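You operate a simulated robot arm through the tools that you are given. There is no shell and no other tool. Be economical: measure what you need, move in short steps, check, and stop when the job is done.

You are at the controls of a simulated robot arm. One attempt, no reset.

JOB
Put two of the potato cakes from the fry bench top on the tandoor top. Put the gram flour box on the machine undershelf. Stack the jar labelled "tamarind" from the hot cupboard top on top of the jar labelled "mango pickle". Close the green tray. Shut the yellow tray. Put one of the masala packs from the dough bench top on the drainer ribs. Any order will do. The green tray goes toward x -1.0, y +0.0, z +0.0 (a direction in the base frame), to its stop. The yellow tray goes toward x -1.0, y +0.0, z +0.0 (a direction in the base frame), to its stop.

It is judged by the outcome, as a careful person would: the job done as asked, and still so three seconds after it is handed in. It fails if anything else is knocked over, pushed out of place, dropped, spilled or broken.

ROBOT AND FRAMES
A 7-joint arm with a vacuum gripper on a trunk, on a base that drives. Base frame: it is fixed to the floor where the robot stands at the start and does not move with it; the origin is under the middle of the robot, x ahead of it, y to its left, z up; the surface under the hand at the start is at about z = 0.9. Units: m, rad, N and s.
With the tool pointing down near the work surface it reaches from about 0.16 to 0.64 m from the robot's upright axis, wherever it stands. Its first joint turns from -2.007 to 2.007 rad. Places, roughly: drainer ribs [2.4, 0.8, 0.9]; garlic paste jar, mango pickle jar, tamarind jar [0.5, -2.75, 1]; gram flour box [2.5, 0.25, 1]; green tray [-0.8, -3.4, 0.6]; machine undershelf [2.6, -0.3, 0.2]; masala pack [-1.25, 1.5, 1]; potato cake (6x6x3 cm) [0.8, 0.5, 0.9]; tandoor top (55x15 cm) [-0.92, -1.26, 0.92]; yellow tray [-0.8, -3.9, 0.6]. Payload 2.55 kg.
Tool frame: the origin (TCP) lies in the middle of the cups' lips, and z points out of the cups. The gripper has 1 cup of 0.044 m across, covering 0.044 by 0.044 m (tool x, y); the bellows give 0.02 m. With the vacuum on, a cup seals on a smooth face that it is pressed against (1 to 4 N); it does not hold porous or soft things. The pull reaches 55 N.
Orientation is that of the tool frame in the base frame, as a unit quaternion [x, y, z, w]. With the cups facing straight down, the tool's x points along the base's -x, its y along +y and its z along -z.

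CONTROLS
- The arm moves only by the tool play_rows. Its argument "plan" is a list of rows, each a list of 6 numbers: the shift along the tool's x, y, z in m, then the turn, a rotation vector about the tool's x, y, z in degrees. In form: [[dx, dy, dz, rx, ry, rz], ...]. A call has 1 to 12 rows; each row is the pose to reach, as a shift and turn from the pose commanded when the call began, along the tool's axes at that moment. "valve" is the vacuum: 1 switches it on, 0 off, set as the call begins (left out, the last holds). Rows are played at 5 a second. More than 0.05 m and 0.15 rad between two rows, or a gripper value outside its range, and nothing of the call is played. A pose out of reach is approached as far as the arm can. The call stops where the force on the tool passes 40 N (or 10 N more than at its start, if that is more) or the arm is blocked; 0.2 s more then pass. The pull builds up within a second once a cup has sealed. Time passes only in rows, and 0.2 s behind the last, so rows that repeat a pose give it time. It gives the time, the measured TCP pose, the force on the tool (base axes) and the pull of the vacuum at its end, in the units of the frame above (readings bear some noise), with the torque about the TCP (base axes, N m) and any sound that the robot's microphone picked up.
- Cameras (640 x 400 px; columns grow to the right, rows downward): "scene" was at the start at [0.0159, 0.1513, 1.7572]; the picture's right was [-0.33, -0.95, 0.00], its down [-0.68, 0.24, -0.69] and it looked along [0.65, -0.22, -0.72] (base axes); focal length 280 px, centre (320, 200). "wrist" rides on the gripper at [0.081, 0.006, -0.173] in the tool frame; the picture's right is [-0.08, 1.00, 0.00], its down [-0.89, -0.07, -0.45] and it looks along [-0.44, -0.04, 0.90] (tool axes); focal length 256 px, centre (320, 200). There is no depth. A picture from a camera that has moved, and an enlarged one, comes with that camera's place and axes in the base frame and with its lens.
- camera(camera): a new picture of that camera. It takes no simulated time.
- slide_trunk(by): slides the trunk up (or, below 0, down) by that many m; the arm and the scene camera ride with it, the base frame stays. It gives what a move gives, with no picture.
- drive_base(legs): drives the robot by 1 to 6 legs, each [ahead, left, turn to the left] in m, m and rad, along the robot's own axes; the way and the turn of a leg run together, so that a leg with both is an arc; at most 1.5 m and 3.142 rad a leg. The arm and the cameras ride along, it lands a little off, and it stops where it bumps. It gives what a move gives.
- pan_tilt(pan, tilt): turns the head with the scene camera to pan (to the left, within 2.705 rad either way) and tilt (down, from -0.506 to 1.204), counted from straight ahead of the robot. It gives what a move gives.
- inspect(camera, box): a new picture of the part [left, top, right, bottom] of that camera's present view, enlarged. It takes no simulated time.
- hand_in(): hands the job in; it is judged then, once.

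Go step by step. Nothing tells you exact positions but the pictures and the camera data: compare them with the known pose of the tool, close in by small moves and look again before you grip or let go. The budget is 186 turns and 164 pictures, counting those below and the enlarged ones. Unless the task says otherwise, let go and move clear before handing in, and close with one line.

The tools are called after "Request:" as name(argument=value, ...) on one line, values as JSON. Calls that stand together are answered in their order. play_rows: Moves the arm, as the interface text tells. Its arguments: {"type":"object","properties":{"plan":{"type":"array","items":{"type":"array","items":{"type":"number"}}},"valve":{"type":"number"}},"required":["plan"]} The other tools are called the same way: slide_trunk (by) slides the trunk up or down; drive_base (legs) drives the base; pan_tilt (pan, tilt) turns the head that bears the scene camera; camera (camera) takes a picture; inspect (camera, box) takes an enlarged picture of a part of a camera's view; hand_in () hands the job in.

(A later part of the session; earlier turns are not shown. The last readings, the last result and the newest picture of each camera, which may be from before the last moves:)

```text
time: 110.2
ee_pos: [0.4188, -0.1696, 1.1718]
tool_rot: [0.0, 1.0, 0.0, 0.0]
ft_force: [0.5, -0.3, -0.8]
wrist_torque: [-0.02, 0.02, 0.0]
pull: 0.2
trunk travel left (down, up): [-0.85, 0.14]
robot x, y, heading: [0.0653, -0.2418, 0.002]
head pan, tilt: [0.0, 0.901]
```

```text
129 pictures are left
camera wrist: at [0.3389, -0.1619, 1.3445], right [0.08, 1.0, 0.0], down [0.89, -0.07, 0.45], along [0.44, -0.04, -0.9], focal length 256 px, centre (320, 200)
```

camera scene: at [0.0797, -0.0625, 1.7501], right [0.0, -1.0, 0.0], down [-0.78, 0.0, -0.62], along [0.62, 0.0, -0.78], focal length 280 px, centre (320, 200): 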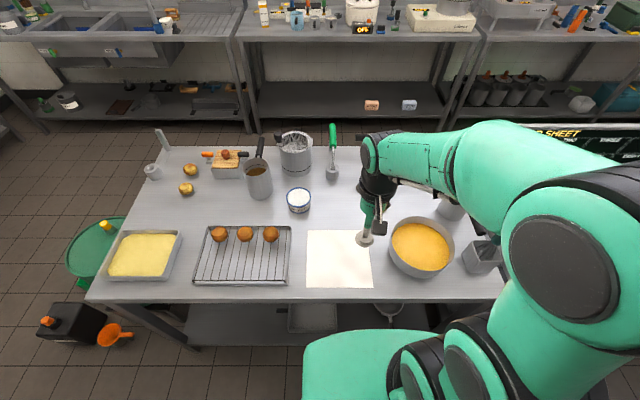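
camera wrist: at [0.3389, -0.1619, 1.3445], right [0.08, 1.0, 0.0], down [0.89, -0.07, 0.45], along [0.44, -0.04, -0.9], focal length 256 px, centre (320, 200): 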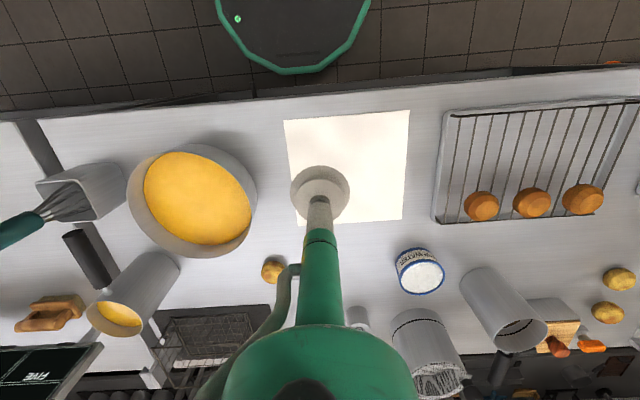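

The target cake is at about (0.706,-0.292). I nudge ahead slightly and move over it.

Request:
drive_base(legs=[[0.02, -0.03, 0]])

Request:
play_rows(plan=[[-0.035, -0.003, 0.02, 0, 0, 0], [-0.07, -0.006, 0.04, 0, 0, 0], [-0.105, -0.01, 0.06, 0, 0, 0], [-0.14, -0.025, 0.08, 0, 0, 0], [-0.175, -0.04, 0.1, 0, 0, 0], [-0.205, -0.055, 0.12, 0, 0, 0], [-0.23, -0.07, 0.14, 0, 0, 0], [-0.25, -0.08, 0.16, 0, 0, 0], [-0.267, -0.09, 0.18, 0, 0, 0], [-0.267, -0.09, 0.18, 0, 0, 0]])

Request:
inspect(camera="scene", box=[320, 160, 440, 235])

Request:
camera(camera="wrist")

```text
time: 111.1
ee_pos: [0.4381, -0.1961, 1.1722]
tool_rot: [-0.002, 1.0, 0.0, 0.0]
ft_force: [0.1, 0.4, 0.3]
wrist_torque: [0.01, -0.01, -0.02]
pull: 0.0
trunk travel left (down, up): [-0.85, 0.14]
robot x, y, heading: [0.0841, -0.2698, 0.002]
head pan, tilt: [0.0, 0.901]
```

```text
time: 113.3
ee_pos: [0.707, -0.2875, 0.9924]
tool_rot: [-0.001, 1.0, 0.0, 0.0]
ft_force: [-0.3, -0.1, -0.7]
wrist_torque: [0.04, -0.02, -0.03]
pull: 0.0
trunk travel left (down, up): [-0.85, 0.14]
robot x, y, heading: [0.0852, -0.2691, -0.0]
head pan, tilt: [0.0, 0.901]
```

```text
5.33 times, centred on (380, 198) of scene
camera zoom: at [0.0981, -0.0907, 1.7501], right [0.0, -1.0, 0.0], down [-0.78, 0.0, -0.62], along [0.62, 0.0, -0.78], focal length 1492 px, centre (0, 213)
```

zoom: 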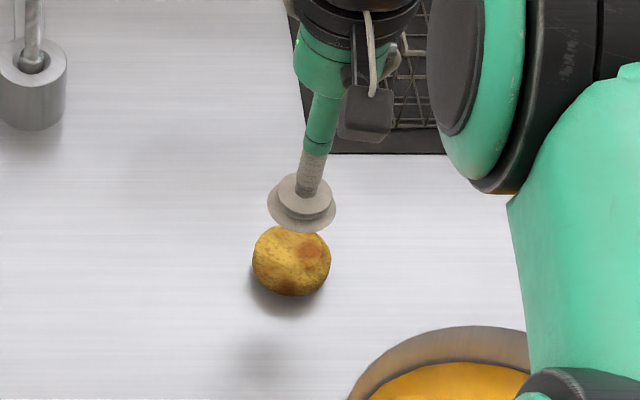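

```text
127 pictures are left
camera wrist: at [0.6259, -0.2807, 1.1647], right [0.08, 1.0, 0.0], down [0.89, -0.07, 0.45], along [0.45, -0.03, -0.89], focal length 256 px, centre (320, 200)
```

wrist: 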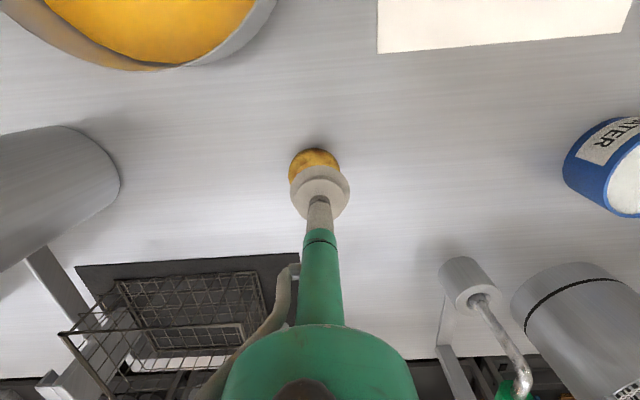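

Cake centre is nearer (0.715,-0.294). I correct by +8 mm x and −6 mm y and descend, checking force.

Request:
play_rows(plan=[[-0.008, -0.006, 0.03, 0, 0, 0], [-0.008, -0.006, 0.055, 0, 0, 0], [-0.008, -0.006, 0.062, 0, 0, 0], [-0.008, -0.006, 0.067, 0, 0, 0], [-0.008, -0.006, 0.071, 0, 0, 0], [-0.008, -0.006, 0.074, 0, 0, 0], [-0.008, -0.006, 0.074, 0, 0, 0], [-0.008, -0.006, 0.074, 0, 0, 0]], valve=1)

Request:
inspect(camera="scene", box=[320, 160, 440, 235])

```text
time: 115.1
ee_pos: [0.7136, -0.293, 0.9191]
tool_rot: [0.0, 1.0, 0.0, 0.001]
ft_force: [-1.6, 0.0, 3.2]
wrist_torque: [0.03, 0.01, 0.01]
pull: 0.1
trunk travel left (down, up): [-0.85, 0.14]
robot x, y, heading: [0.0845, -0.2694, 0.004]
head pan, tilt: [0.0, 0.901]
```

```text
5.33 times, centred on (380, 198) of scene
camera zoom: at [0.0985, -0.0913, 1.7502], right [0.0, -1.0, 0.0], down [-0.78, 0.0, -0.62], along [0.62, 0.0, -0.78], focal length 1492 px, centre (0, 213)
```

zoom: 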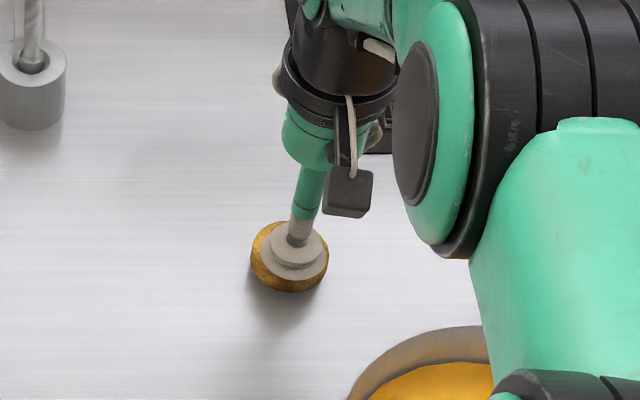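

Contact without seal; the cup is slightly right of centre. I lift a hair, shift +5 mm in y and press again.

Request:
play_rows(plan=[[0, 0.0, -0.012, 0, 0, 0], [0.0, 0.005, -0.012, 0, 0, 0], [0.0, 0.005, -0.002, 0, 0, 0], [0.0, 0.005, 0.002, 0, 0, 0], [0.0, 0.005, 0.004, 0, 0, 0], [0.0, 0.005, 0.004, 0, 0, 0]])

Request:
inspect(camera="scene", box=[350, 185, 400, 220])

```text
time: 116.5
ee_pos: [0.7163, -0.2876, 0.9146]
tool_rot: [-0.001, 1.0, 0.001, 0.001]
ft_force: [0.0, -0.1, 4.8]
wrist_torque: [0.0, 0.04, 0.03]
pull: 0.2
trunk travel left (down, up): [-0.85, 0.14]
robot x, y, heading: [0.0818, -0.2656, -0.001]
head pan, tilt: [0.0, 0.901]
```

```text
11.43 times, centred on (375, 202) of scene
camera zoom: at [0.0987, -0.0913, 1.7502], right [0.0, -1.0, 0.0], down [-0.78, 0.0, -0.62], along [0.62, 0.0, -0.78], focal length 3196 px, centre (-309, 171)
```

zoom: 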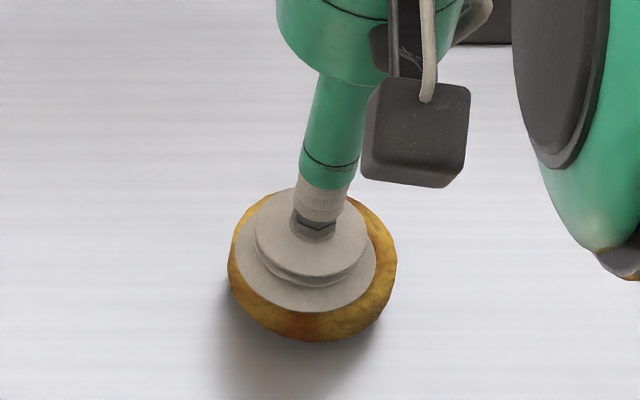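

Still no seal. I estimate the top-face centre at about (0.720,-0.290); adjusting and pressing again.

Request:
play_rows(plan=[[0, 0.0, -0.012, 0, 0, 0], [-0.004, -0.002, -0.012, 0, 0, 0], [-0.004, -0.002, -0.003, 0, 0, 0], [-0.004, -0.002, 0.001, 0, 0, 0], [-0.004, -0.002, 0.003, 0, 0, 0], [-0.004, -0.002, 0.003, 0, 0, 0]])

Request:
inspect(camera="scene", box=[350, 185, 400, 220])

```text
time: 117.6
ee_pos: [0.7243, -0.2907, 0.924]
tool_rot: [-0.001, 1.0, 0.0, 0.009]
ft_force: [-6.6, 0.1, 18.8]
wrist_torque: [-0.26, 0.04, -0.02]
pull: 54.6
trunk travel left (down, up): [-0.85, 0.14]
robot x, y, heading: [0.0801, -0.2697, -0.006]
head pan, tilt: [0.0, 0.901]
stopped in row 5: the force on the tool passed its limit at 41 N (the readings are from after the stop); the commanded pose is now the measured one
```

```text
11.43 times, centred on (375, 202) of scene
camera zoom: at [0.0972, -0.091, 1.75], right [0.0, -1.0, 0.0], down [-0.78, 0.0, -0.62], along [0.62, 0.0, -0.78], focal length 3196 px, centre (-309, 171)
```

zoom: 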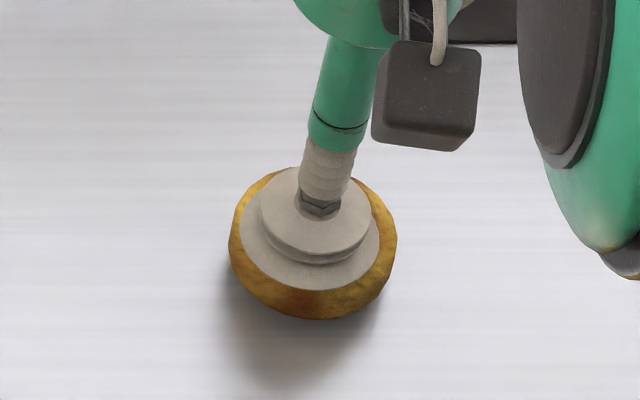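

Sealed and centred. Gentle lift with a check.

Request:
play_rows(plan=[[0, 0, -0.01, 0, 0, 0], [0, 0, -0.02, 0, 0, 0], [0, 0, -0.035, 0, 0, 0], [0.005, 0, -0.055, 0, 0, 0], [0.02, 0, -0.075, 0, 0, 0], [0.04, 0, -0.095, 0, 0, 0], [0.06, 0, -0.11, 0, 0, 0]])

```text
time: 119.2
ee_pos: [0.6608, -0.2898, 1.0269]
tool_rot: [-0.001, 1.0, -0.001, 0.007]
ft_force: [-0.3, -0.4, -0.3]
wrist_torque: [-0.08, -0.18, 0.06]
pull: 54.7
trunk travel left (down, up): [-0.85, 0.14]
robot x, y, heading: [0.0821, -0.2655, 0.002]
head pan, tilt: [0.0, 0.901]
```

Holding. Continue raising and retracting.

Request:
play_rows(plan=[[0.01, 0.015, -0.03, 0, 0, 0], [0.03, 0.03, -0.06, 0, 0, 0], [0.055, 0.045, -0.09, 0, 0, 0], [0.085, 0.06, -0.115, 0, 0, 0], [0.12, 0.07, -0.135, 0, 0, 0], [0.155, 0.07, -0.15, 0, 0, 0], [0.195, 0.07, -0.15, 0, 0, 0], [0.235, 0.07, -0.15, 0, 0, 0]])

Request:
drive_base(legs=[[-0.27, 0, 0]])

```text
time: 121.0
ee_pos: [0.4211, -0.221, 1.1774]
tool_rot: [-0.001, 1.0, 0.0, 0.007]
ft_force: [-0.7, 0.0, -0.1]
wrist_torque: [-0.03, -0.19, 0.03]
pull: 55.1
trunk travel left (down, up): [-0.85, 0.14]
robot x, y, heading: [0.0879, -0.2701, 0.001]
head pan, tilt: [0.0, 0.901]
```

```text
time: 122.9
ee_pos: [0.1443, -0.2187, 1.1767]
tool_rot: [-0.006, 1.0, -0.001, 0.005]
ft_force: [-0.3, -0.4, 0.3]
wrist_torque: [-0.04, -0.18, 0.0]
pull: 54.8
trunk travel left (down, up): [-0.85, 0.14]
robot x, y, heading: [-0.1899, -0.2739, 0.014]
head pan, tilt: [0.0, 0.901]
```

Still held. Turn and slide to the tandoor.

Request:
drive_base(legs=[[0, 0, 1.563], [0, 0, 1.564], [0, 0.9, 0], [0.17, 0, 0]])

Request:
pan_tilt(pan=0.0, tilt=0.8)

Request:
camera(camera="scene")

```text
time: 136.4
ee_pos: [-0.7073, -1.231, 1.1757]
tool_rot: [1.0, 0.005, -0.006, -0.001]
ft_force: [-1.0, -0.5, -0.5]
wrist_torque: [0.03, 0.1, 0.0]
pull: 55.4
trunk travel left (down, up): [-0.85, 0.14]
robot x, y, heading: [-0.3652, -1.1813, -3.134]
head pan, tilt: [0.0, 0.901]
```

```text
time: 137.1
ee_pos: [-0.7071, -1.2318, 1.1756]
tool_rot: [1.0, 0.005, -0.007, -0.001]
ft_force: [-0.1, -0.2, -0.1]
wrist_torque: [0.03, 0.11, 0.02]
pull: 55.2
trunk travel left (down, up): [-0.85, 0.14]
robot x, y, heading: [-0.3639, -1.1802, -3.129]
head pan, tilt: [0.0, 0.799]
```

```text
123 pictures are left
camera scene: at [-0.3859, -1.3577, 1.758], right [-0.01, 1.0, 0.0], down [0.72, 0.01, -0.7], along [-0.7, -0.01, -0.72], focal length 280 px, centre (320, 200)
```

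scene: 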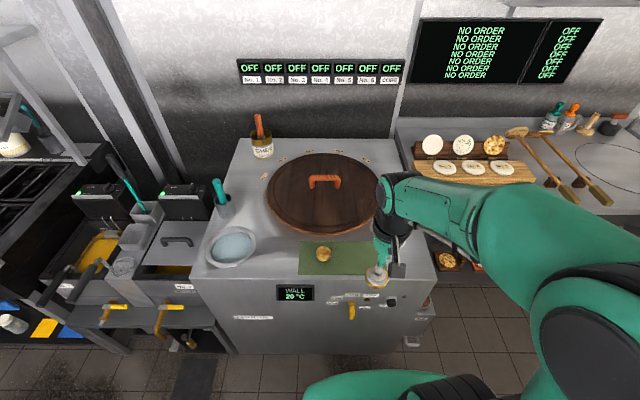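

Second cake goes to (-0.918,-1.22). Move and lower.

Request:
play_rows(plan=[[-0.04, -0.003, 0.01, 0, 0, 0], [-0.08, -0.006, 0.02, 0, 0, 0], [-0.12, -0.01, 0.04, 0, 0, 0], [-0.155, -0.012, 0.07, 0, 0, 0], [-0.185, -0.013, 0.1, 0, 0, 0], [-0.211, -0.013, 0.135, 0, 0, 0], [-0.211, -0.013, 0.17, 0, 0, 0], [-0.211, -0.013, 0.195, 0, 0, 0], [-0.211, -0.013, 0.205, 0, 0, 0], [-0.211, -0.013, 0.205, 0, 0, 0]])

Request:
inspect(camera="scene", box=[260, 200, 440, 320])

```text
time: 139.3
ee_pos: [-0.918, -1.2177, 0.9734]
tool_rot: [1.0, 0.005, -0.006, 0.0]
ft_force: [0.0, -0.3, -0.8]
wrist_torque: [0.08, 0.12, 0.03]
pull: 54.9
trunk travel left (down, up): [-0.85, 0.14]
robot x, y, heading: [-0.3669, -1.1801, -3.133]
head pan, tilt: [0.0, 0.799]
```

```text
3.33 times, centred on (350, 260) of scene
camera zoom: at [-0.3858, -1.3577, 1.758], right [-0.01, 1.0, 0.0], down [0.72, 0.01, -0.7], along [-0.7, -0.01, -0.72], focal length 932 px, centre (220, 0)
```

zoom: 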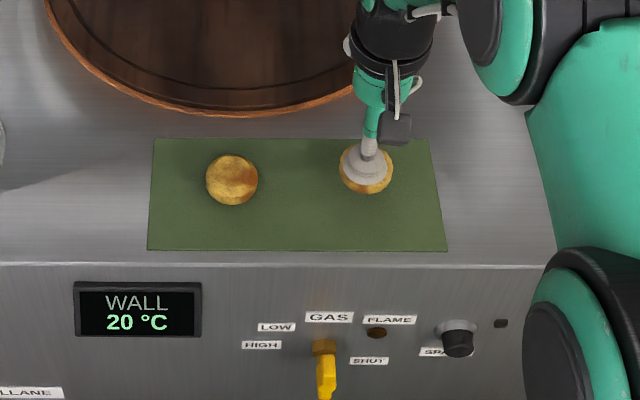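

Request:
play_rows(plan=[[0, 0, 0.01, 0, 0, 0], [0, 0, 0.015, 0, 0, 0], [0, 0, 0.019, 0, 0, 0], [0, 0, 0.022, 0, 0, 0], [0, 0, 0.022, 0, 0, 0]])

```text
time: 140.5
ee_pos: [-0.9205, -1.2193, 0.952]
tool_rot: [1.0, 0.004, -0.006, 0.0]
ft_force: [-0.9, -0.1, -1.0]
wrist_torque: [0.06, 0.13, 0.05]
pull: 54.8
trunk travel left (down, up): [-0.85, 0.14]
robot x, y, heading: [-0.3633, -1.1843, -3.132]
head pan, tilt: [0.0, 0.799]
```

No contact yet; a few mm more.

Request:
play_rows(plan=[[0, 0, 0.003, 0, 0, 0], [0, 0, 0.006, 0, 0, 0], [0, 0, 0.008, 0, 0, 0], [0, 0, 0.008, 0, 0, 0]])

```text
time: 141.5
ee_pos: [-0.9196, -1.2188, 0.9474]
tool_rot: [1.0, 0.005, -0.011, 0.0]
ft_force: [5.2, 3.3, 30.5]
wrist_torque: [0.35, -0.05, -0.02]
pull: 55.6
trunk travel left (down, up): [-0.85, 0.14]
robot x, y, heading: [-0.3641, -1.1806, -3.135]
head pan, tilt: [0.0, 0.799]
```

Firm contact. Release and rise.

Request:
play_rows(plan=[[0, 0, -0.005, 0, 0, 0], [0, 0, -0.006, 0, 0, 0], [0, 0, -0.006, 0, 0, 0], [0, 0, -0.006, 0, 0, 0], [0, 0, -0.006, 0, 0, 0], [0, 0, -0.02, 0, 0, 0], [0, 0, -0.05, 0, 0, 0], [0, 0, -0.09, 0, 0, 0], [0.02, 0, -0.12, 0, 0, 0], [0.05, 0, -0.155, 0, 0, 0], [0.09, 0, -0.18, 0, 0, 0]], valve=0)

Request:
play_rows(plan=[[0.04, 0, -0.02, 0, 0, 0], [0.08, 0, -0.04, 0, 0, 0], [0.12, 0, -0.06, 0, 0, 0], [0.16, 0, -0.06, 0, 0, 0]])

Request:
camera(camera="scene")

```text
time: 143.9
ee_pos: [-0.8271, -1.2171, 1.1222]
tool_rot: [1.0, 0.005, -0.006, -0.001]
ft_force: [0.6, 0.6, -0.7]
wrist_torque: [0.03, 0.03, 0.01]
pull: 0.2
trunk travel left (down, up): [-0.85, 0.14]
robot x, y, heading: [-0.3669, -1.1832, -3.136]
head pan, tilt: [0.0, 0.799]
```

```text
time: 144.9
ee_pos: [-0.6667, -1.2156, 1.1851]
tool_rot: [1.0, 0.004, -0.007, 0.0]
ft_force: [0.4, 0.4, 0.1]
wrist_torque: [-0.02, -0.01, -0.03]
pull: 0.1
trunk travel left (down, up): [-0.85, 0.14]
robot x, y, heading: [-0.3709, -1.179, -3.132]
head pan, tilt: [0.0, 0.799]
```

```text
121 pictures are left
camera scene: at [-0.3839, -1.3575, 1.7581], right [-0.01, 1.0, 0.0], down [0.72, 0.01, -0.7], along [-0.7, -0.01, -0.72], focal length 280 px, centre (320, 200)
```

scene: 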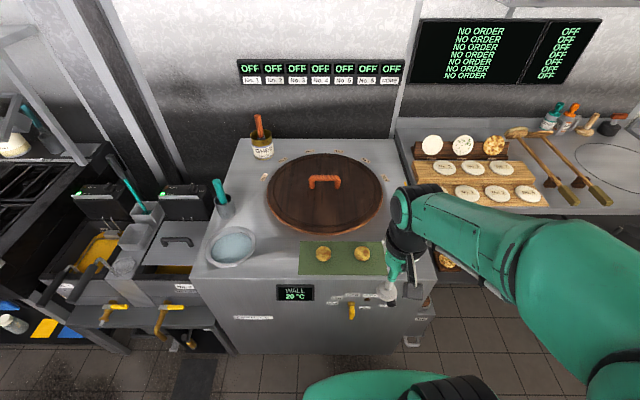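

Both cakes are on the tandoor. Next toward the trays: back off a bit, slide along, look.

Request:
drive_base(legs=[[-0.12, 0, 0], [0, 1.3, 0]])

Request:
pan_tilt(pan=0.5, tilt=0.6)

Request:
camera(camera="scene")

Request:
pan_tilt(pan=1.9, tilt=0.6)

Request:
camera(camera="scene")

```text
time: 152.6
ee_pos: [-0.5324, -2.5985, 1.1843]
tool_rot: [1.0, 0.007, -0.006, 0.0]
ft_force: [-0.5, 0.1, 0.2]
wrist_torque: [0.03, -0.01, -0.03]
pull: 0.1
trunk travel left (down, up): [-0.85, 0.14]
robot x, y, heading: [-0.229, -2.5645, -3.131]
head pan, tilt: [0.0, 0.799]
```

```text
time: 153.6
ee_pos: [-0.5317, -2.5965, 1.1841]
tool_rot: [1.0, 0.006, -0.006, -0.001]
ft_force: [0.7, 0.3, -0.4]
wrist_torque: [0.02, 0.03, 0.02]
pull: 0.1
trunk travel left (down, up): [-0.85, 0.14]
robot x, y, heading: [-0.227, -2.5588, -3.128]
head pan, tilt: [0.499, 0.6]
```

```text
120 pictures are left
camera scene: at [-0.2452, -2.78, 1.7749], right [-0.49, 0.87, 0.0], down [0.49, 0.28, -0.82], along [-0.72, -0.4, -0.57], focal length 280 px, centre (320, 200)
```

scene: 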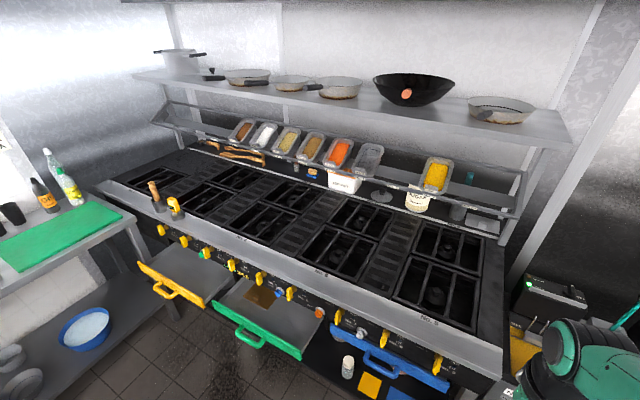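

```text
time: 155.1
ee_pos: [-0.5334, -2.5974, 1.1846]
tool_rot: [1.0, 0.007, -0.006, -0.001]
ft_force: [-0.9, -0.9, -0.4]
wrist_torque: [0.01, -0.01, 0.01]
pull: 0.1
trunk travel left (down, up): [-0.85, 0.14]
robot x, y, heading: [-0.2318, -2.5642, -3.13]
head pan, tilt: [1.901, 0.6]
```

```text
119 pictures are left
camera scene: at [-0.1385, -2.8202, 1.7749], right [-0.94, -0.33, 0.0], down [-0.19, 0.53, -0.83], along [0.28, -0.78, -0.56], focal length 280 px, centre (320, 200)
```

scene: 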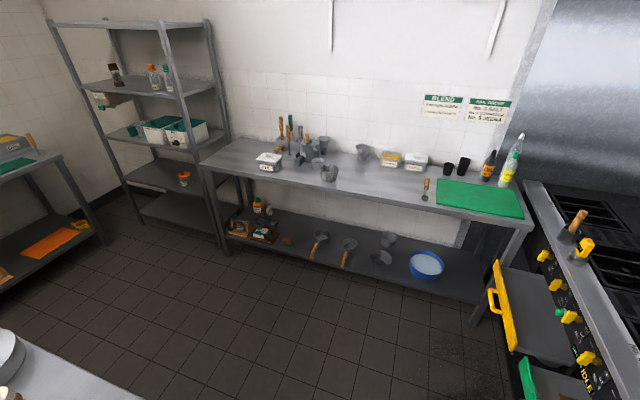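

The green (y≈-3.37) and yellow (y≈-3.93) trays stick out below the range, fronts at x≈-0.71; the blue one shows closed at ≈-0.88. I'll face the green tray and lower the trunk to push with the tool level.

Request:
drive_base(legs=[[-0.1, 0, 0], [0, 0.8, 0], [-0.05, 0, 0]])

Request:
pan_tilt(pan=0.0, tilt=0.8)

Request:
camera(camera="scene")

Request:
camera(camera="wrist")

```text
time: 160.7
ee_pos: [-0.3641, -3.4152, 1.1844]
tool_rot: [1.0, 0.017, -0.006, -0.001]
ft_force: [0.7, 0.0, 0.3]
wrist_torque: [0.01, 0.05, 0.02]
pull: 0.0
trunk travel left (down, up): [-0.85, 0.14]
robot x, y, heading: [-0.064, -3.3741, -3.107]
head pan, tilt: [1.901, 0.6]
```

```text
time: 162.6
ee_pos: [-0.3646, -3.4161, 1.1848]
tool_rot: [1.0, 0.016, -0.006, 0.0]
ft_force: [-0.1, 0.3, 0.8]
wrist_torque: [0.02, 0.04, 0.02]
pull: 0.0
trunk travel left (down, up): [-0.85, 0.14]
robot x, y, heading: [-0.0609, -3.3737, -3.11]
head pan, tilt: [0.0, 0.799]
```

```text
118 pictures are left
camera scene: at [-0.0783, -3.5503, 1.758], right [-0.03, 1.0, 0.0], down [0.72, 0.02, -0.7], along [-0.7, -0.02, -0.72], focal length 280 px, centre (320, 200)
```

scene: 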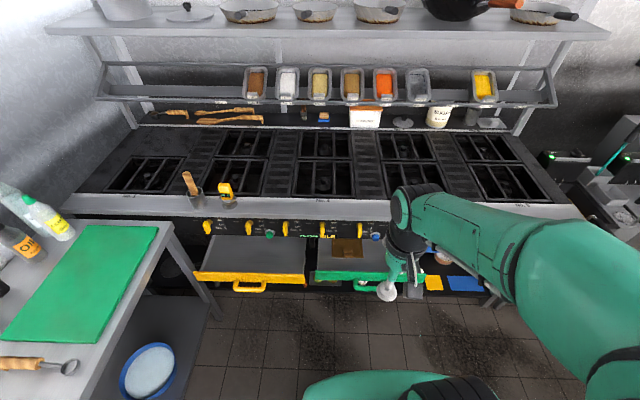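

```text
117 pictures are left
camera wrist: at [-0.2815, -3.4188, 1.3555], right [-0.05, -1.0, 0.0], down [-0.89, 0.04, 0.46], along [-0.46, 0.02, -0.89], focal length 256 px, centre (320, 200)
```

wrist: 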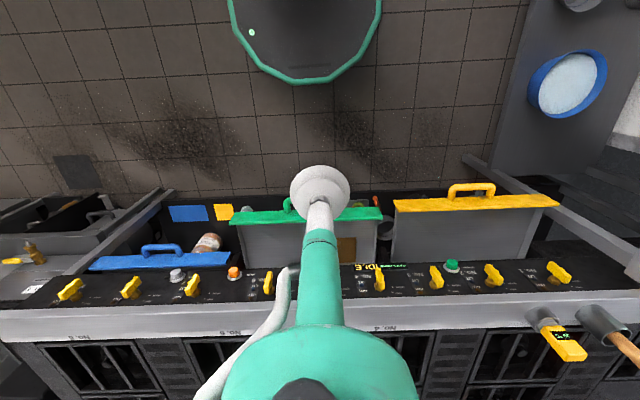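

I look closely at the tray fronts.

Request:
inspect(camera="scene", box=[180, 210, 480, 310])

Request:
inspect(camera="wrist", box=[200, 150, 600, 300])

```text
2.13 times, centred on (330, 260) of scene
camera zoom: at [-0.0783, -3.5503, 1.758], right [-0.03, 1.0, 0.0], down [0.72, 0.02, -0.7], along [-0.7, -0.02, -0.72], focal length 597 px, centre (299, 72)
```

zoom: 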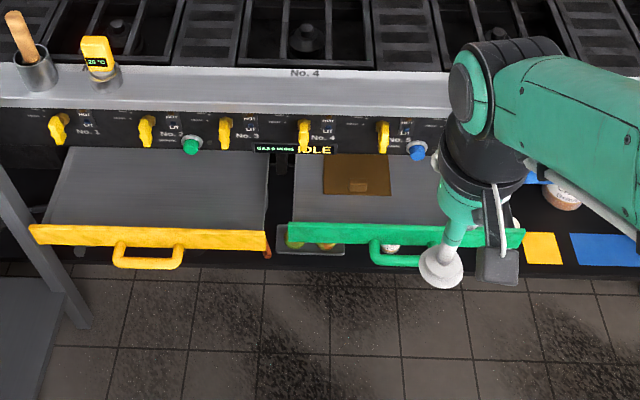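

```text
1.60 times, centred on (400, 225) of wrist
camera zoom: at [-0.2815, -3.4188, 1.3555], right [-0.05, -1.0, 0.0], down [-0.89, 0.04, 0.46], along [-0.46, 0.02, -0.89], focal length 410 px, centre (192, 160)
```

zoom: 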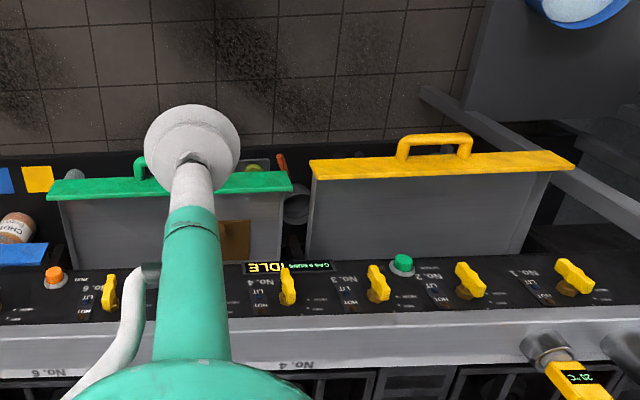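

The front panels are flat with a D-handle in the middle. I rotate the tool level (pointing -x), keeping the wrist roughly in place.

Request:
play_rows(plan=[[-0.0385, 0, 0.023, 0, -8.2, 0], [-0.0765, 0, 0.042, 0, -16.4, 0], [-0.113, 0, 0.057, 0, -24.6, 0], [-0.148, 0, 0.068, 0, -32.8, 0], [-0.181, 0, 0.076, 0, -41, 0], [-0.211, 0, 0.081, 0, -49.2, 0], [-0.2385, 0, 0.083, 0, -57.4, 0], [-0.262, 0, 0.083, 0, -65.6, 0], [-0.282, 0, 0.081, 0, -73.8, 0], [-0.298, 0, 0.078, 0, -82, 0], [-0.31, 0, 0.075, 0, -90, 0], [-0.31, 0, 0.075, 0, -90, 0]])

Request:
camera(camera="scene")

```text
time: 165.2
ee_pos: [-0.723, -3.4578, 1.1753]
tool_rot: [0.721, -0.004, -0.693, 0.011]
ft_force: [-0.5, 0.0, 1.0]
wrist_torque: [0.0, -0.02, 0.01]
pull: 0.1
out of reach, approached as far as the arm can: row 4, 5, 7, 8, 9, 10, 11, 12
trunk travel left (down, up): [-0.85, 0.14]
robot x, y, heading: [-0.063, -3.374, -3.108]
head pan, tilt: [0.0, 0.799]
```

```text
114 pictures are left
camera scene: at [-0.0773, -3.5501, 1.7581], right [-0.03, 1.0, 0.0], down [0.72, 0.02, -0.7], along [-0.7, -0.02, -0.72], focal length 280 px, centre (320, 200)
```

scene: 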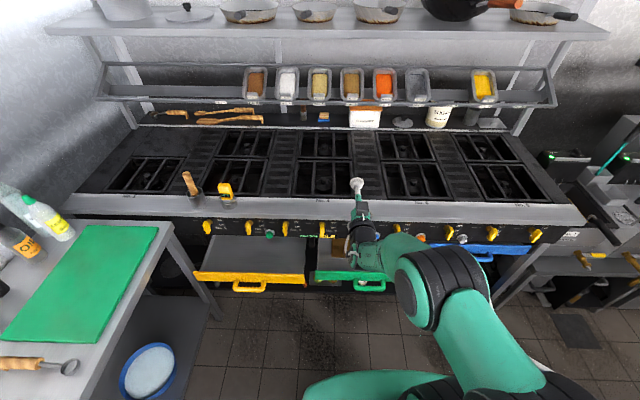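

Tool is level. Back off 0.15 m, lower the trunk so the tool is at tray height, and look.

Request:
drive_base(legs=[[-0.15, 0, 0]])

Request:
slide_trunk(by=-0.5)

Request:
pan_tilt(pan=0.0, tilt=0.6)

Request:
camera(camera="scene")

Request:
camera(camera="wrist")

```text
time: 166.6
ee_pos: [-0.5722, -3.4536, 1.1753]
tool_rot: [0.722, -0.004, -0.692, 0.012]
ft_force: [-0.5, 0.0, 0.2]
wrist_torque: [-0.01, -0.01, 0.03]
pull: 0.0
trunk travel left (down, up): [-0.85, 0.14]
robot x, y, heading: [0.0892, -3.3679, -3.108]
head pan, tilt: [0.0, 0.799]
```

```text
refused: -0.5 is not a number from -0.4 to 0.4
```

```text
time: 167.3
ee_pos: [-0.5736, -3.4546, 1.1739]
tool_rot: [0.722, -0.004, -0.691, 0.012]
ft_force: [-1.1, 0.4, 0.8]
wrist_torque: [0.0, 0.0, -0.01]
pull: 0.1
trunk travel left (down, up): [-0.85, 0.14]
robot x, y, heading: [0.0852, -3.3681, -3.11]
head pan, tilt: [0.0, 0.6]
```

```text
113 pictures are left
camera scene: at [0.0642, -3.5457, 1.7748], right [-0.03, 1.0, 0.0], down [0.57, 0.02, -0.82], along [-0.82, -0.03, -0.57], focal length 280 px, centre (320, 200)
```

scene: 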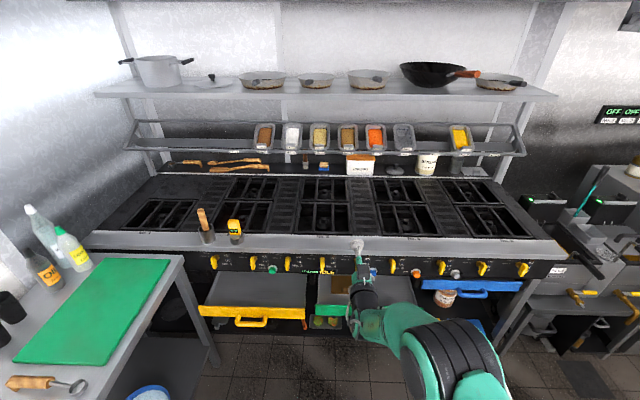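

```text
112 pictures are left
camera wrist: at [-0.3973, -3.4598, 1.1006], right [0.01, -0.99, 0.1], down [0.41, 0.1, 0.91], along [-0.91, 0.04, 0.4], focal length 256 px, centre (320, 200)
```

wrist: 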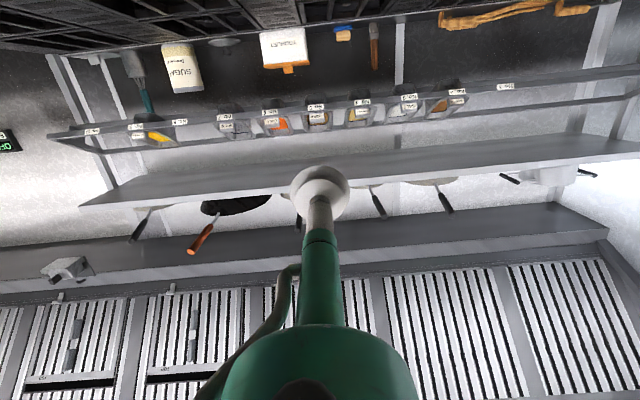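

Request:
slide_trunk(by=-0.4)

Request:
slide_trunk(by=-0.14)

Request:
camera(camera="scene")

Request:
camera(camera="wrist")

```text
time: 171.1
ee_pos: [-0.5733, -3.4535, 0.7744]
tool_rot: [0.722, -0.004, -0.691, 0.012]
ft_force: [-0.3, -0.5, -0.2]
wrist_torque: [0.01, 0.03, 0.01]
pull: 0.0
trunk travel left (down, up): [-0.45, 0.54]
robot x, y, heading: [0.0887, -3.3713, -3.108]
head pan, tilt: [0.0, 0.6]
```

```text
time: 172.8
ee_pos: [-0.5737, -3.4545, 0.6339]
tool_rot: [0.723, -0.004, -0.691, 0.012]
ft_force: [-0.2, -0.6, 0.4]
wrist_torque: [-0.01, 0.01, -0.02]
pull: 0.0
trunk travel left (down, up): [-0.31, 0.68]
robot x, y, heading: [0.0876, -3.3678, -3.107]
head pan, tilt: [0.0, 0.6]
```

```text
111 pictures are left
camera scene: at [0.0646, -3.5456, 1.2349], right [-0.03, 1.0, 0.0], down [0.56, 0.02, -0.83], along [-0.82, -0.03, -0.56], focal length 280 px, centre (320, 200)
```

scene: 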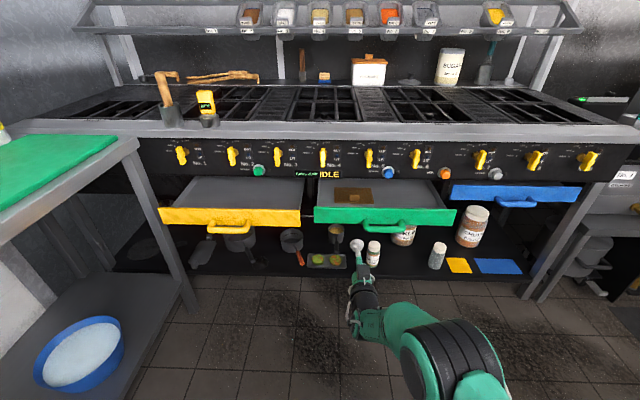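

```text
110 pictures are left
camera wrist: at [-0.397, -3.4598, 0.5608], right [0.01, -0.99, 0.1], down [0.41, 0.1, 0.91], along [-0.91, 0.04, 0.4], focal length 256 px, centre (320, 200)
```

wrist: 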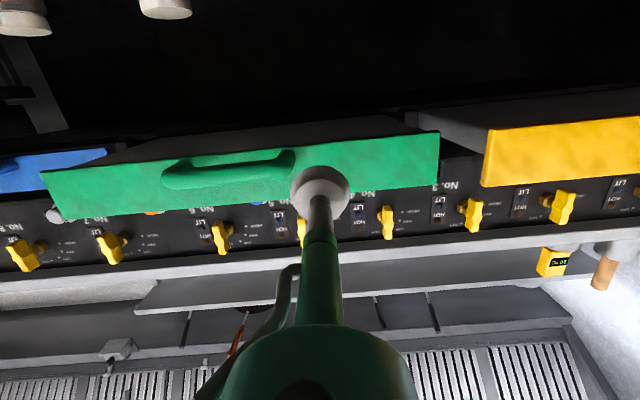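

Green panel face is at x≈-0.72, z≈0.64; I aim at y≈-3.475, clear of the handle. Shift a little and drive to near contact.

Request:
play_rows(plan=[[0, 0.015, 0, 0, 0, 0], [0, 0.018, 0, 0, 0, 0]])

Request:
drive_base(legs=[[0.11, 0, 0]])

Request:
camera(camera="wrist")

Request:
camera(camera="scene")

```text
time: 173.4
ee_pos: [-0.5731, -3.4718, 0.6357]
tool_rot: [0.722, -0.003, -0.692, 0.012]
ft_force: [-0.2, 0.7, 0.5]
wrist_torque: [0.01, -0.02, 0.03]
pull: 0.0
trunk travel left (down, up): [-0.31, 0.68]
robot x, y, heading: [0.09, -3.3702, -3.11]
head pan, tilt: [0.0, 0.6]
```

```text
time: 174.6
ee_pos: [-0.6828, -3.4772, 0.6365]
tool_rot: [0.722, -0.003, -0.692, 0.013]
ft_force: [0.4, -0.6, 0.7]
wrist_torque: [-0.01, -0.01, 0.01]
pull: 0.2
trunk travel left (down, up): [-0.31, 0.68]
robot x, y, heading: [-0.0245, -3.3715, -3.105]
head pan, tilt: [0.0, 0.6]
```

```text
109 pictures are left
camera wrist: at [-0.5059, -3.4831, 0.5627], right [0.01, -0.99, 0.1], down [0.41, 0.1, 0.91], along [-0.91, 0.03, 0.4], focal length 256 px, centre (320, 200)
```

wrist: 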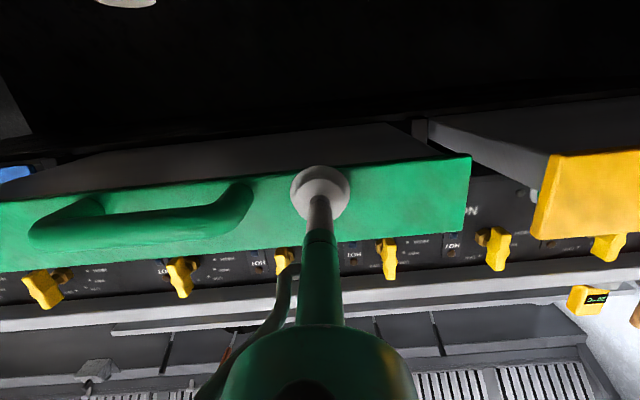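

```text
108 pictures are left
camera scene: at [-0.0441, -3.5494, 1.2349], right [-0.04, 1.0, 0.0], down [0.56, 0.02, -0.83], along [-0.82, -0.03, -0.56], focal length 280 px, centre (320, 200)
```

scene: 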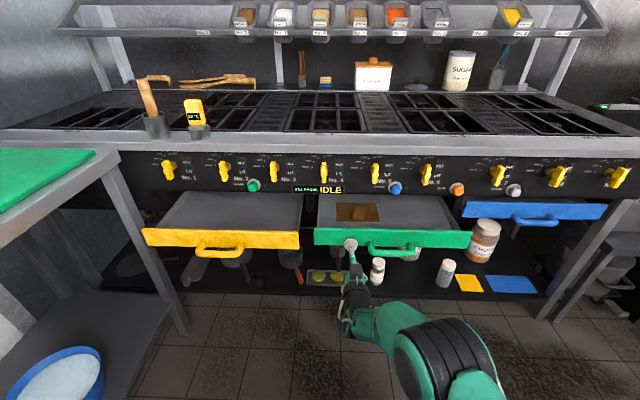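

Aligned. I raise 12 mm and push forward with the arm first.

Request:
play_rows(plan=[[-0.012, 0, 0, 0, 0, 0], [-0.012, 0, 0.02, 0, 0, 0], [-0.012, 0, 0.035, 0, 0, 0], [-0.012, 0, 0.05, 0, 0, 0]])

Request:
drive_base(legs=[[0.06, 0, 0]])

Request:
camera(camera="scene")

```text
time: 175.6
ee_pos: [-0.7332, -3.4801, 0.6472]
tool_rot: [0.722, -0.003, -0.692, 0.013]
ft_force: [1.1, 0.0, 0.9]
wrist_torque: [-0.01, 0.0, 0.0]
pull: 0.0
trunk travel left (down, up): [-0.31, 0.68]
robot x, y, heading: [-0.0189, -3.3737, -3.108]
head pan, tilt: [0.0, 0.6]
```

```text
time: 176.6
ee_pos: [-0.7916, -3.4813, 0.6455]
tool_rot: [0.722, -0.004, -0.692, 0.012]
ft_force: [1.1, -0.3, -0.3]
wrist_torque: [-0.01, 0.02, 0.02]
pull: 0.0
trunk travel left (down, up): [-0.31, 0.68]
robot x, y, heading: [-0.0816, -3.3762, -3.102]
head pan, tilt: [0.0, 0.6]
```

```text
107 pictures are left
camera scene: at [-0.1033, -3.5515, 1.2349], right [-0.04, 1.0, 0.0], down [0.56, 0.02, -0.83], along [-0.82, -0.03, -0.56], focal length 280 px, centre (320, 200)
```

scene: 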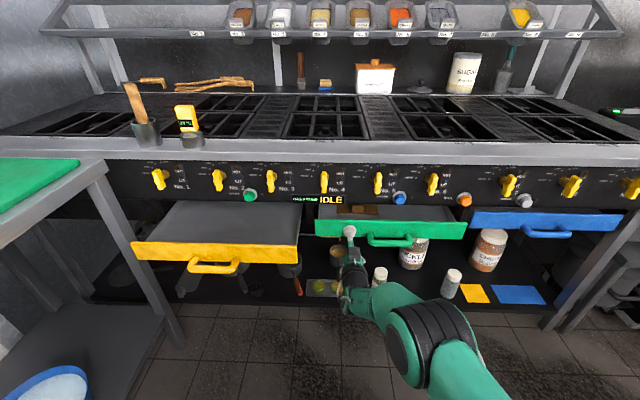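

The tray moves freely. Continue until the stop.

Request:
drive_base(legs=[[0.06, 0, 0]])

Request:
play_rows(plan=[[0, 0, 0.01, 0, 0, 0], [0, 0, 0.02, 0, 0, 0], [0, 0, 0.03, 0, 0, 0], [0, 0, 0.03, 0, 0, 0]])

Request:
camera(camera="scene")

```text
time: 177.5
ee_pos: [-0.8527, -3.4843, 0.6461]
tool_rot: [0.722, -0.003, -0.692, 0.013]
ft_force: [0.1, -0.2, -0.2]
wrist_torque: [0.03, 0.02, 0.02]
pull: 0.1
trunk travel left (down, up): [-0.31, 0.68]
robot x, y, heading: [-0.1404, -3.3771, -3.102]
head pan, tilt: [0.0, 0.6]
```

```text
time: 178.2
ee_pos: [-0.8709, -3.4845, 0.6456]
tool_rot: [0.722, -0.002, -0.692, 0.012]
ft_force: [30.9, 2.9, 9.8]
wrist_torque: [0.03, -0.38, 0.15]
pull: 0.0
trunk travel left (down, up): [-0.31, 0.68]
robot x, y, heading: [-0.1425, -3.3756, -3.104]
head pan, tilt: [0.0, 0.6]
stopped in row 3: the force on the tool passed its limit at 50 N (the readings are from after the stop); the commanded pose is now the measured one
```

```text
106 pictures are left
camera scene: at [-0.1582, -3.5532, 1.2353], right [-0.04, 1.0, 0.0], down [0.56, 0.02, -0.83], along [-0.83, -0.03, -0.56], focal length 280 px, centre (320, 200)
```

scene: 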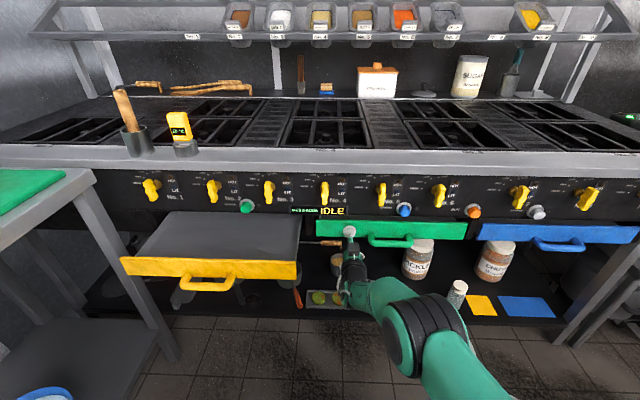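

Green tray is home against its stop, flush with the closed blue one. Now back off and shift left for the yellow tray.

Request:
drive_base(legs=[[-0.24, 0, 0], [0, 0.25, -0.035]])

Request:
camera(camera="scene")

Request:
camera(camera="wrist")

```text
time: 181.4
ee_pos: [-0.6302, -3.6895, 0.6411]
tool_rot: [0.724, -0.015, -0.69, 0.0]
ft_force: [0.0, 0.8, 0.4]
wrist_torque: [0.0, 0.02, 0.01]
pull: 0.1
trunk travel left (down, up): [-0.31, 0.68]
robot x, y, heading: [0.1074, -3.6064, -3.143]
head pan, tilt: [0.0, 0.6]
```

```text
105 pictures are left
camera scene: at [0.0777, -3.7834, 1.2349], right [0.0, 1.0, 0.0], down [0.56, 0.0, -0.83], along [-0.83, 0.0, -0.56], focal length 280 px, centre (320, 200)
```

scene: 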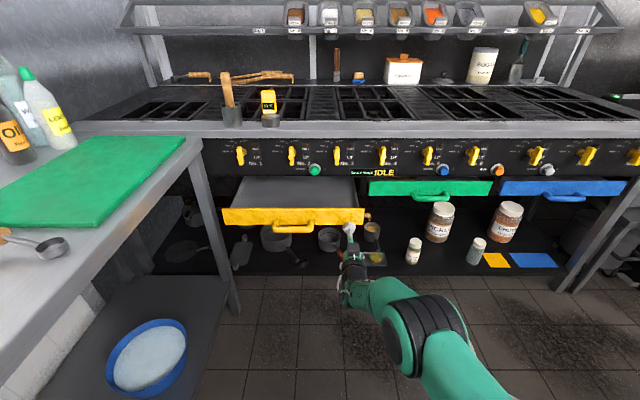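

```text
104 pictures are left
camera wrist: at [-0.4537, -3.7013, 0.5693], right [-0.03, -0.99, 0.1], down [0.4, 0.08, 0.91], along [-0.91, 0.06, 0.4], focal length 256 px, centre (320, 200)
```

wrist: 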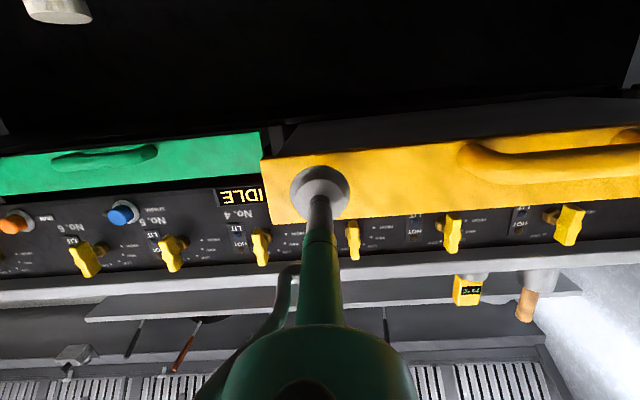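

Shift 4 cm toward the handle, then push: first by driving, then the arm at the end.

Request:
play_rows(plan=[[0, 0.02, 0, 0, 0, 0], [0, 0.04, 0, 0, 0, 0]])

Request:
drive_base(legs=[[0.12, 0, 0]])

Request:
camera(camera="scene")

Request:
drive_base(legs=[[0.1, 0, 0]])

Request:
play_rows(plan=[[0, 0, 0.01, 0, 0, 0], [0, 0, 0.02, 0, 0, 0], [0, 0, 0.03, 0, 0, 0], [0, 0, 0.04, 0, 0, 0]])

Request:
camera(camera="scene")

```text
time: 182.0
ee_pos: [-0.6309, -3.7281, 0.6429]
tool_rot: [0.723, -0.014, -0.69, 0.0]
ft_force: [0.1, -0.3, 0.2]
wrist_torque: [0.01, -0.01, 0.02]
pull: 0.0
trunk travel left (down, up): [-0.31, 0.68]
robot x, y, heading: [0.1043, -3.6078, -3.141]
head pan, tilt: [0.0, 0.6]
```

```text
time: 183.2
ee_pos: [-0.7509, -3.7326, 0.6433]
tool_rot: [0.724, -0.014, -0.69, 0.002]
ft_force: [1.2, -0.2, 0.6]
wrist_torque: [0.0, 0.0, 0.02]
pull: 0.1
trunk travel left (down, up): [-0.31, 0.68]
robot x, y, heading: [-0.0136, -3.6092, -3.136]
head pan, tilt: [0.0, 0.6]
```

```text
103 pictures are left
camera scene: at [-0.0412, -3.784, 1.2349], right [-0.01, 1.0, 0.0], down [0.56, 0.0, -0.83], along [-0.83, 0.0, -0.56], focal length 280 px, centre (320, 200)
```

scene: 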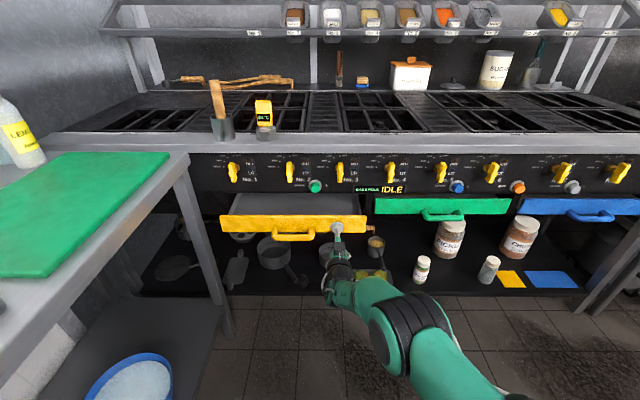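

```text
time: 184.4
ee_pos: [-0.8504, -3.7331, 0.6437]
tool_rot: [0.724, -0.014, -0.69, 0.002]
ft_force: [0.7, -0.7, 0.2]
wrist_torque: [0.0, -0.01, 0.02]
pull: 0.0
trunk travel left (down, up): [-0.31, 0.68]
robot x, y, heading: [-0.1133, -3.607, -3.136]
head pan, tilt: [0.0, 0.6]
```

```text
time: 185.2
ee_pos: [-0.8708, -3.7323, 0.6412]
tool_rot: [0.724, -0.013, -0.69, 0.002]
ft_force: [29.8, 4.0, 10.7]
wrist_torque: [-0.01, -0.33, 0.18]
pull: 0.1
trunk travel left (down, up): [-0.31, 0.68]
robot x, y, heading: [-0.1117, -3.6103, -3.13]
head pan, tilt: [0.0, 0.6]
stopped in row 3: the force on the tool passed its limit at 50 N (the readings are from after the stop); the commanded pose is now the measured one
```

```text
102 pictures are left
camera scene: at [-0.1349, -3.7837, 1.2353], right [-0.01, 1.0, 0.0], down [0.56, 0.0, -0.83], along [-0.83, -0.01, -0.56], focal length 280 px, centre (320, 200)
```

scene: 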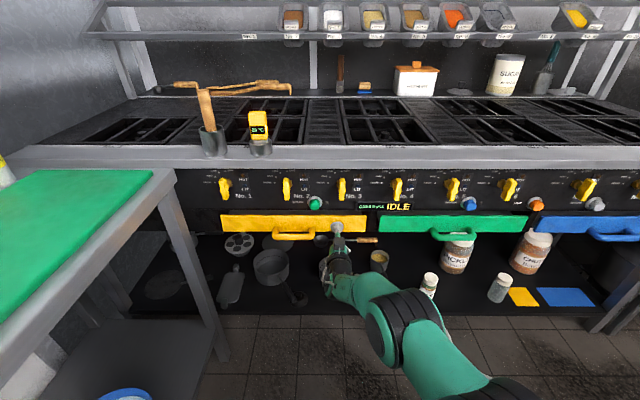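

Both trays are home. Back away, raise the trunk, and swing the tool back to point down.

Request:
drive_base(legs=[[-0.25, 0, 0]])

Request:
slide_trunk(by=0.4)

Request:
slide_trunk(by=0.14)

Request:
play_rows(plan=[[0.0077, 0, -0.022, 0, 7.95, 0], [0.0148, 0, -0.0477, 0, 15.9, 0], [0.0209, 0, -0.0771, 0, 23.85, 0], [0.0254, 0, -0.11, 0, 31.8, 0], [0.0279, 0, -0.1462, 0, 39.75, 0], [0.0279, 0, -0.1854, 0, 47.7, 0], [0.0251, 0, -0.2272, 0, 55.65, 0], [0.0191, 0, -0.2711, 0, 63.6, 0], [0.0097, 0, -0.3167, 0, 71.55, 0], [-0.0033, 0, -0.3636, 0, 79.5, 0], [-0.0202, 0, -0.41, 0, 87.2, 0]])

Request:
pan_tilt(pan=-2.3, tilt=0.6)

Request:
camera(camera="scene")

```text
time: 187.0
ee_pos: [-0.6262, -3.7292, 0.6377]
tool_rot: [0.727, -0.015, -0.687, 0.001]
ft_force: [0.3, 0.2, -0.3]
wrist_torque: [-0.02, -0.01, 0.01]
pull: 0.0
trunk travel left (down, up): [-0.31, 0.68]
robot x, y, heading: [0.1356, -3.6067, -3.137]
head pan, tilt: [0.0, 0.6]
```

```text
time: 190.8
ee_pos: [-0.6265, -3.7294, 1.0384]
tool_rot: [0.726, -0.014, -0.687, 0.001]
ft_force: [-0.6, 0.7, 0.1]
wrist_torque: [-0.02, 0.0, 0.03]
pull: 0.0
trunk travel left (down, up): [-0.71, 0.28]
robot x, y, heading: [0.1332, -3.6086, -3.139]
head pan, tilt: [0.0, 0.6]
```

```text
time: 192.5
ee_pos: [-0.627, -3.7288, 1.1781]
tool_rot: [0.726, -0.015, -0.687, 0.0]
ft_force: [0.1, -0.7, -0.5]
wrist_torque: [-0.05, 0.04, 0.01]
pull: 0.1
trunk travel left (down, up): [-0.85, 0.14]
robot x, y, heading: [0.1344, -3.6092, -3.143]
head pan, tilt: [0.0, 0.6]
```

```text
time: 194.9
ee_pos: [-0.2294, -3.7364, 1.1963]
tool_rot: [1.0, -0.01, -0.011, 0.01]
ft_force: [-0.2, 0.1, 0.7]
wrist_torque: [0.02, -0.01, 0.01]
pull: 0.1
out of reach, approached as far as the arm can: row 11
trunk travel left (down, up): [-0.85, 0.14]
robot x, y, heading: [0.1335, -3.6064, -3.137]
head pan, tilt: [0.0, 0.6]
```

```text
time: 197.0
ee_pos: [-0.2287, -3.7347, 1.1968]
tool_rot: [1.0, -0.01, -0.014, 0.011]
ft_force: [-0.1, 1.4, -0.7]
wrist_torque: [-0.01, 0.0, 0.01]
pull: 0.0
trunk travel left (down, up): [-0.85, 0.14]
robot x, y, heading: [0.1369, -3.6077, -3.137]
head pan, tilt: [-2.3, 0.6]
```

```text
101 pictures are left
camera scene: at [0.254, -3.717, 1.7749], right [0.75, -0.66, 0.0], down [-0.38, -0.42, -0.83], along [0.55, 0.62, -0.56], focal length 280 px, centre (320, 200)
```

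scene: 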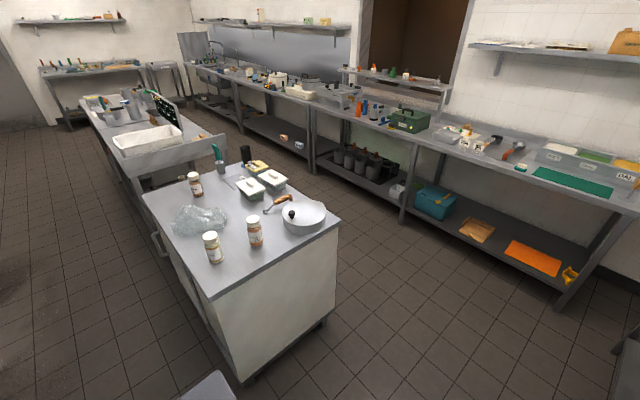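

Three jars stand on the hot cupboard. A close look at the labels.

Request:
inspect(camera="scene", box=[150, 140, 350, 280])

```text
2.86 times, centred on (250, 210) of scene
camera zoom: at [0.254, -3.717, 1.7749], right [0.75, -0.66, 0.0], down [-0.38, -0.42, -0.83], along [0.55, 0.62, -0.56], focal length 799 px, centre (520, 171)
```

zoom: 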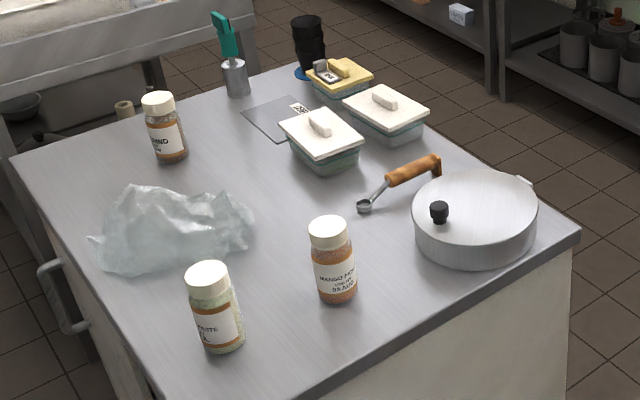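

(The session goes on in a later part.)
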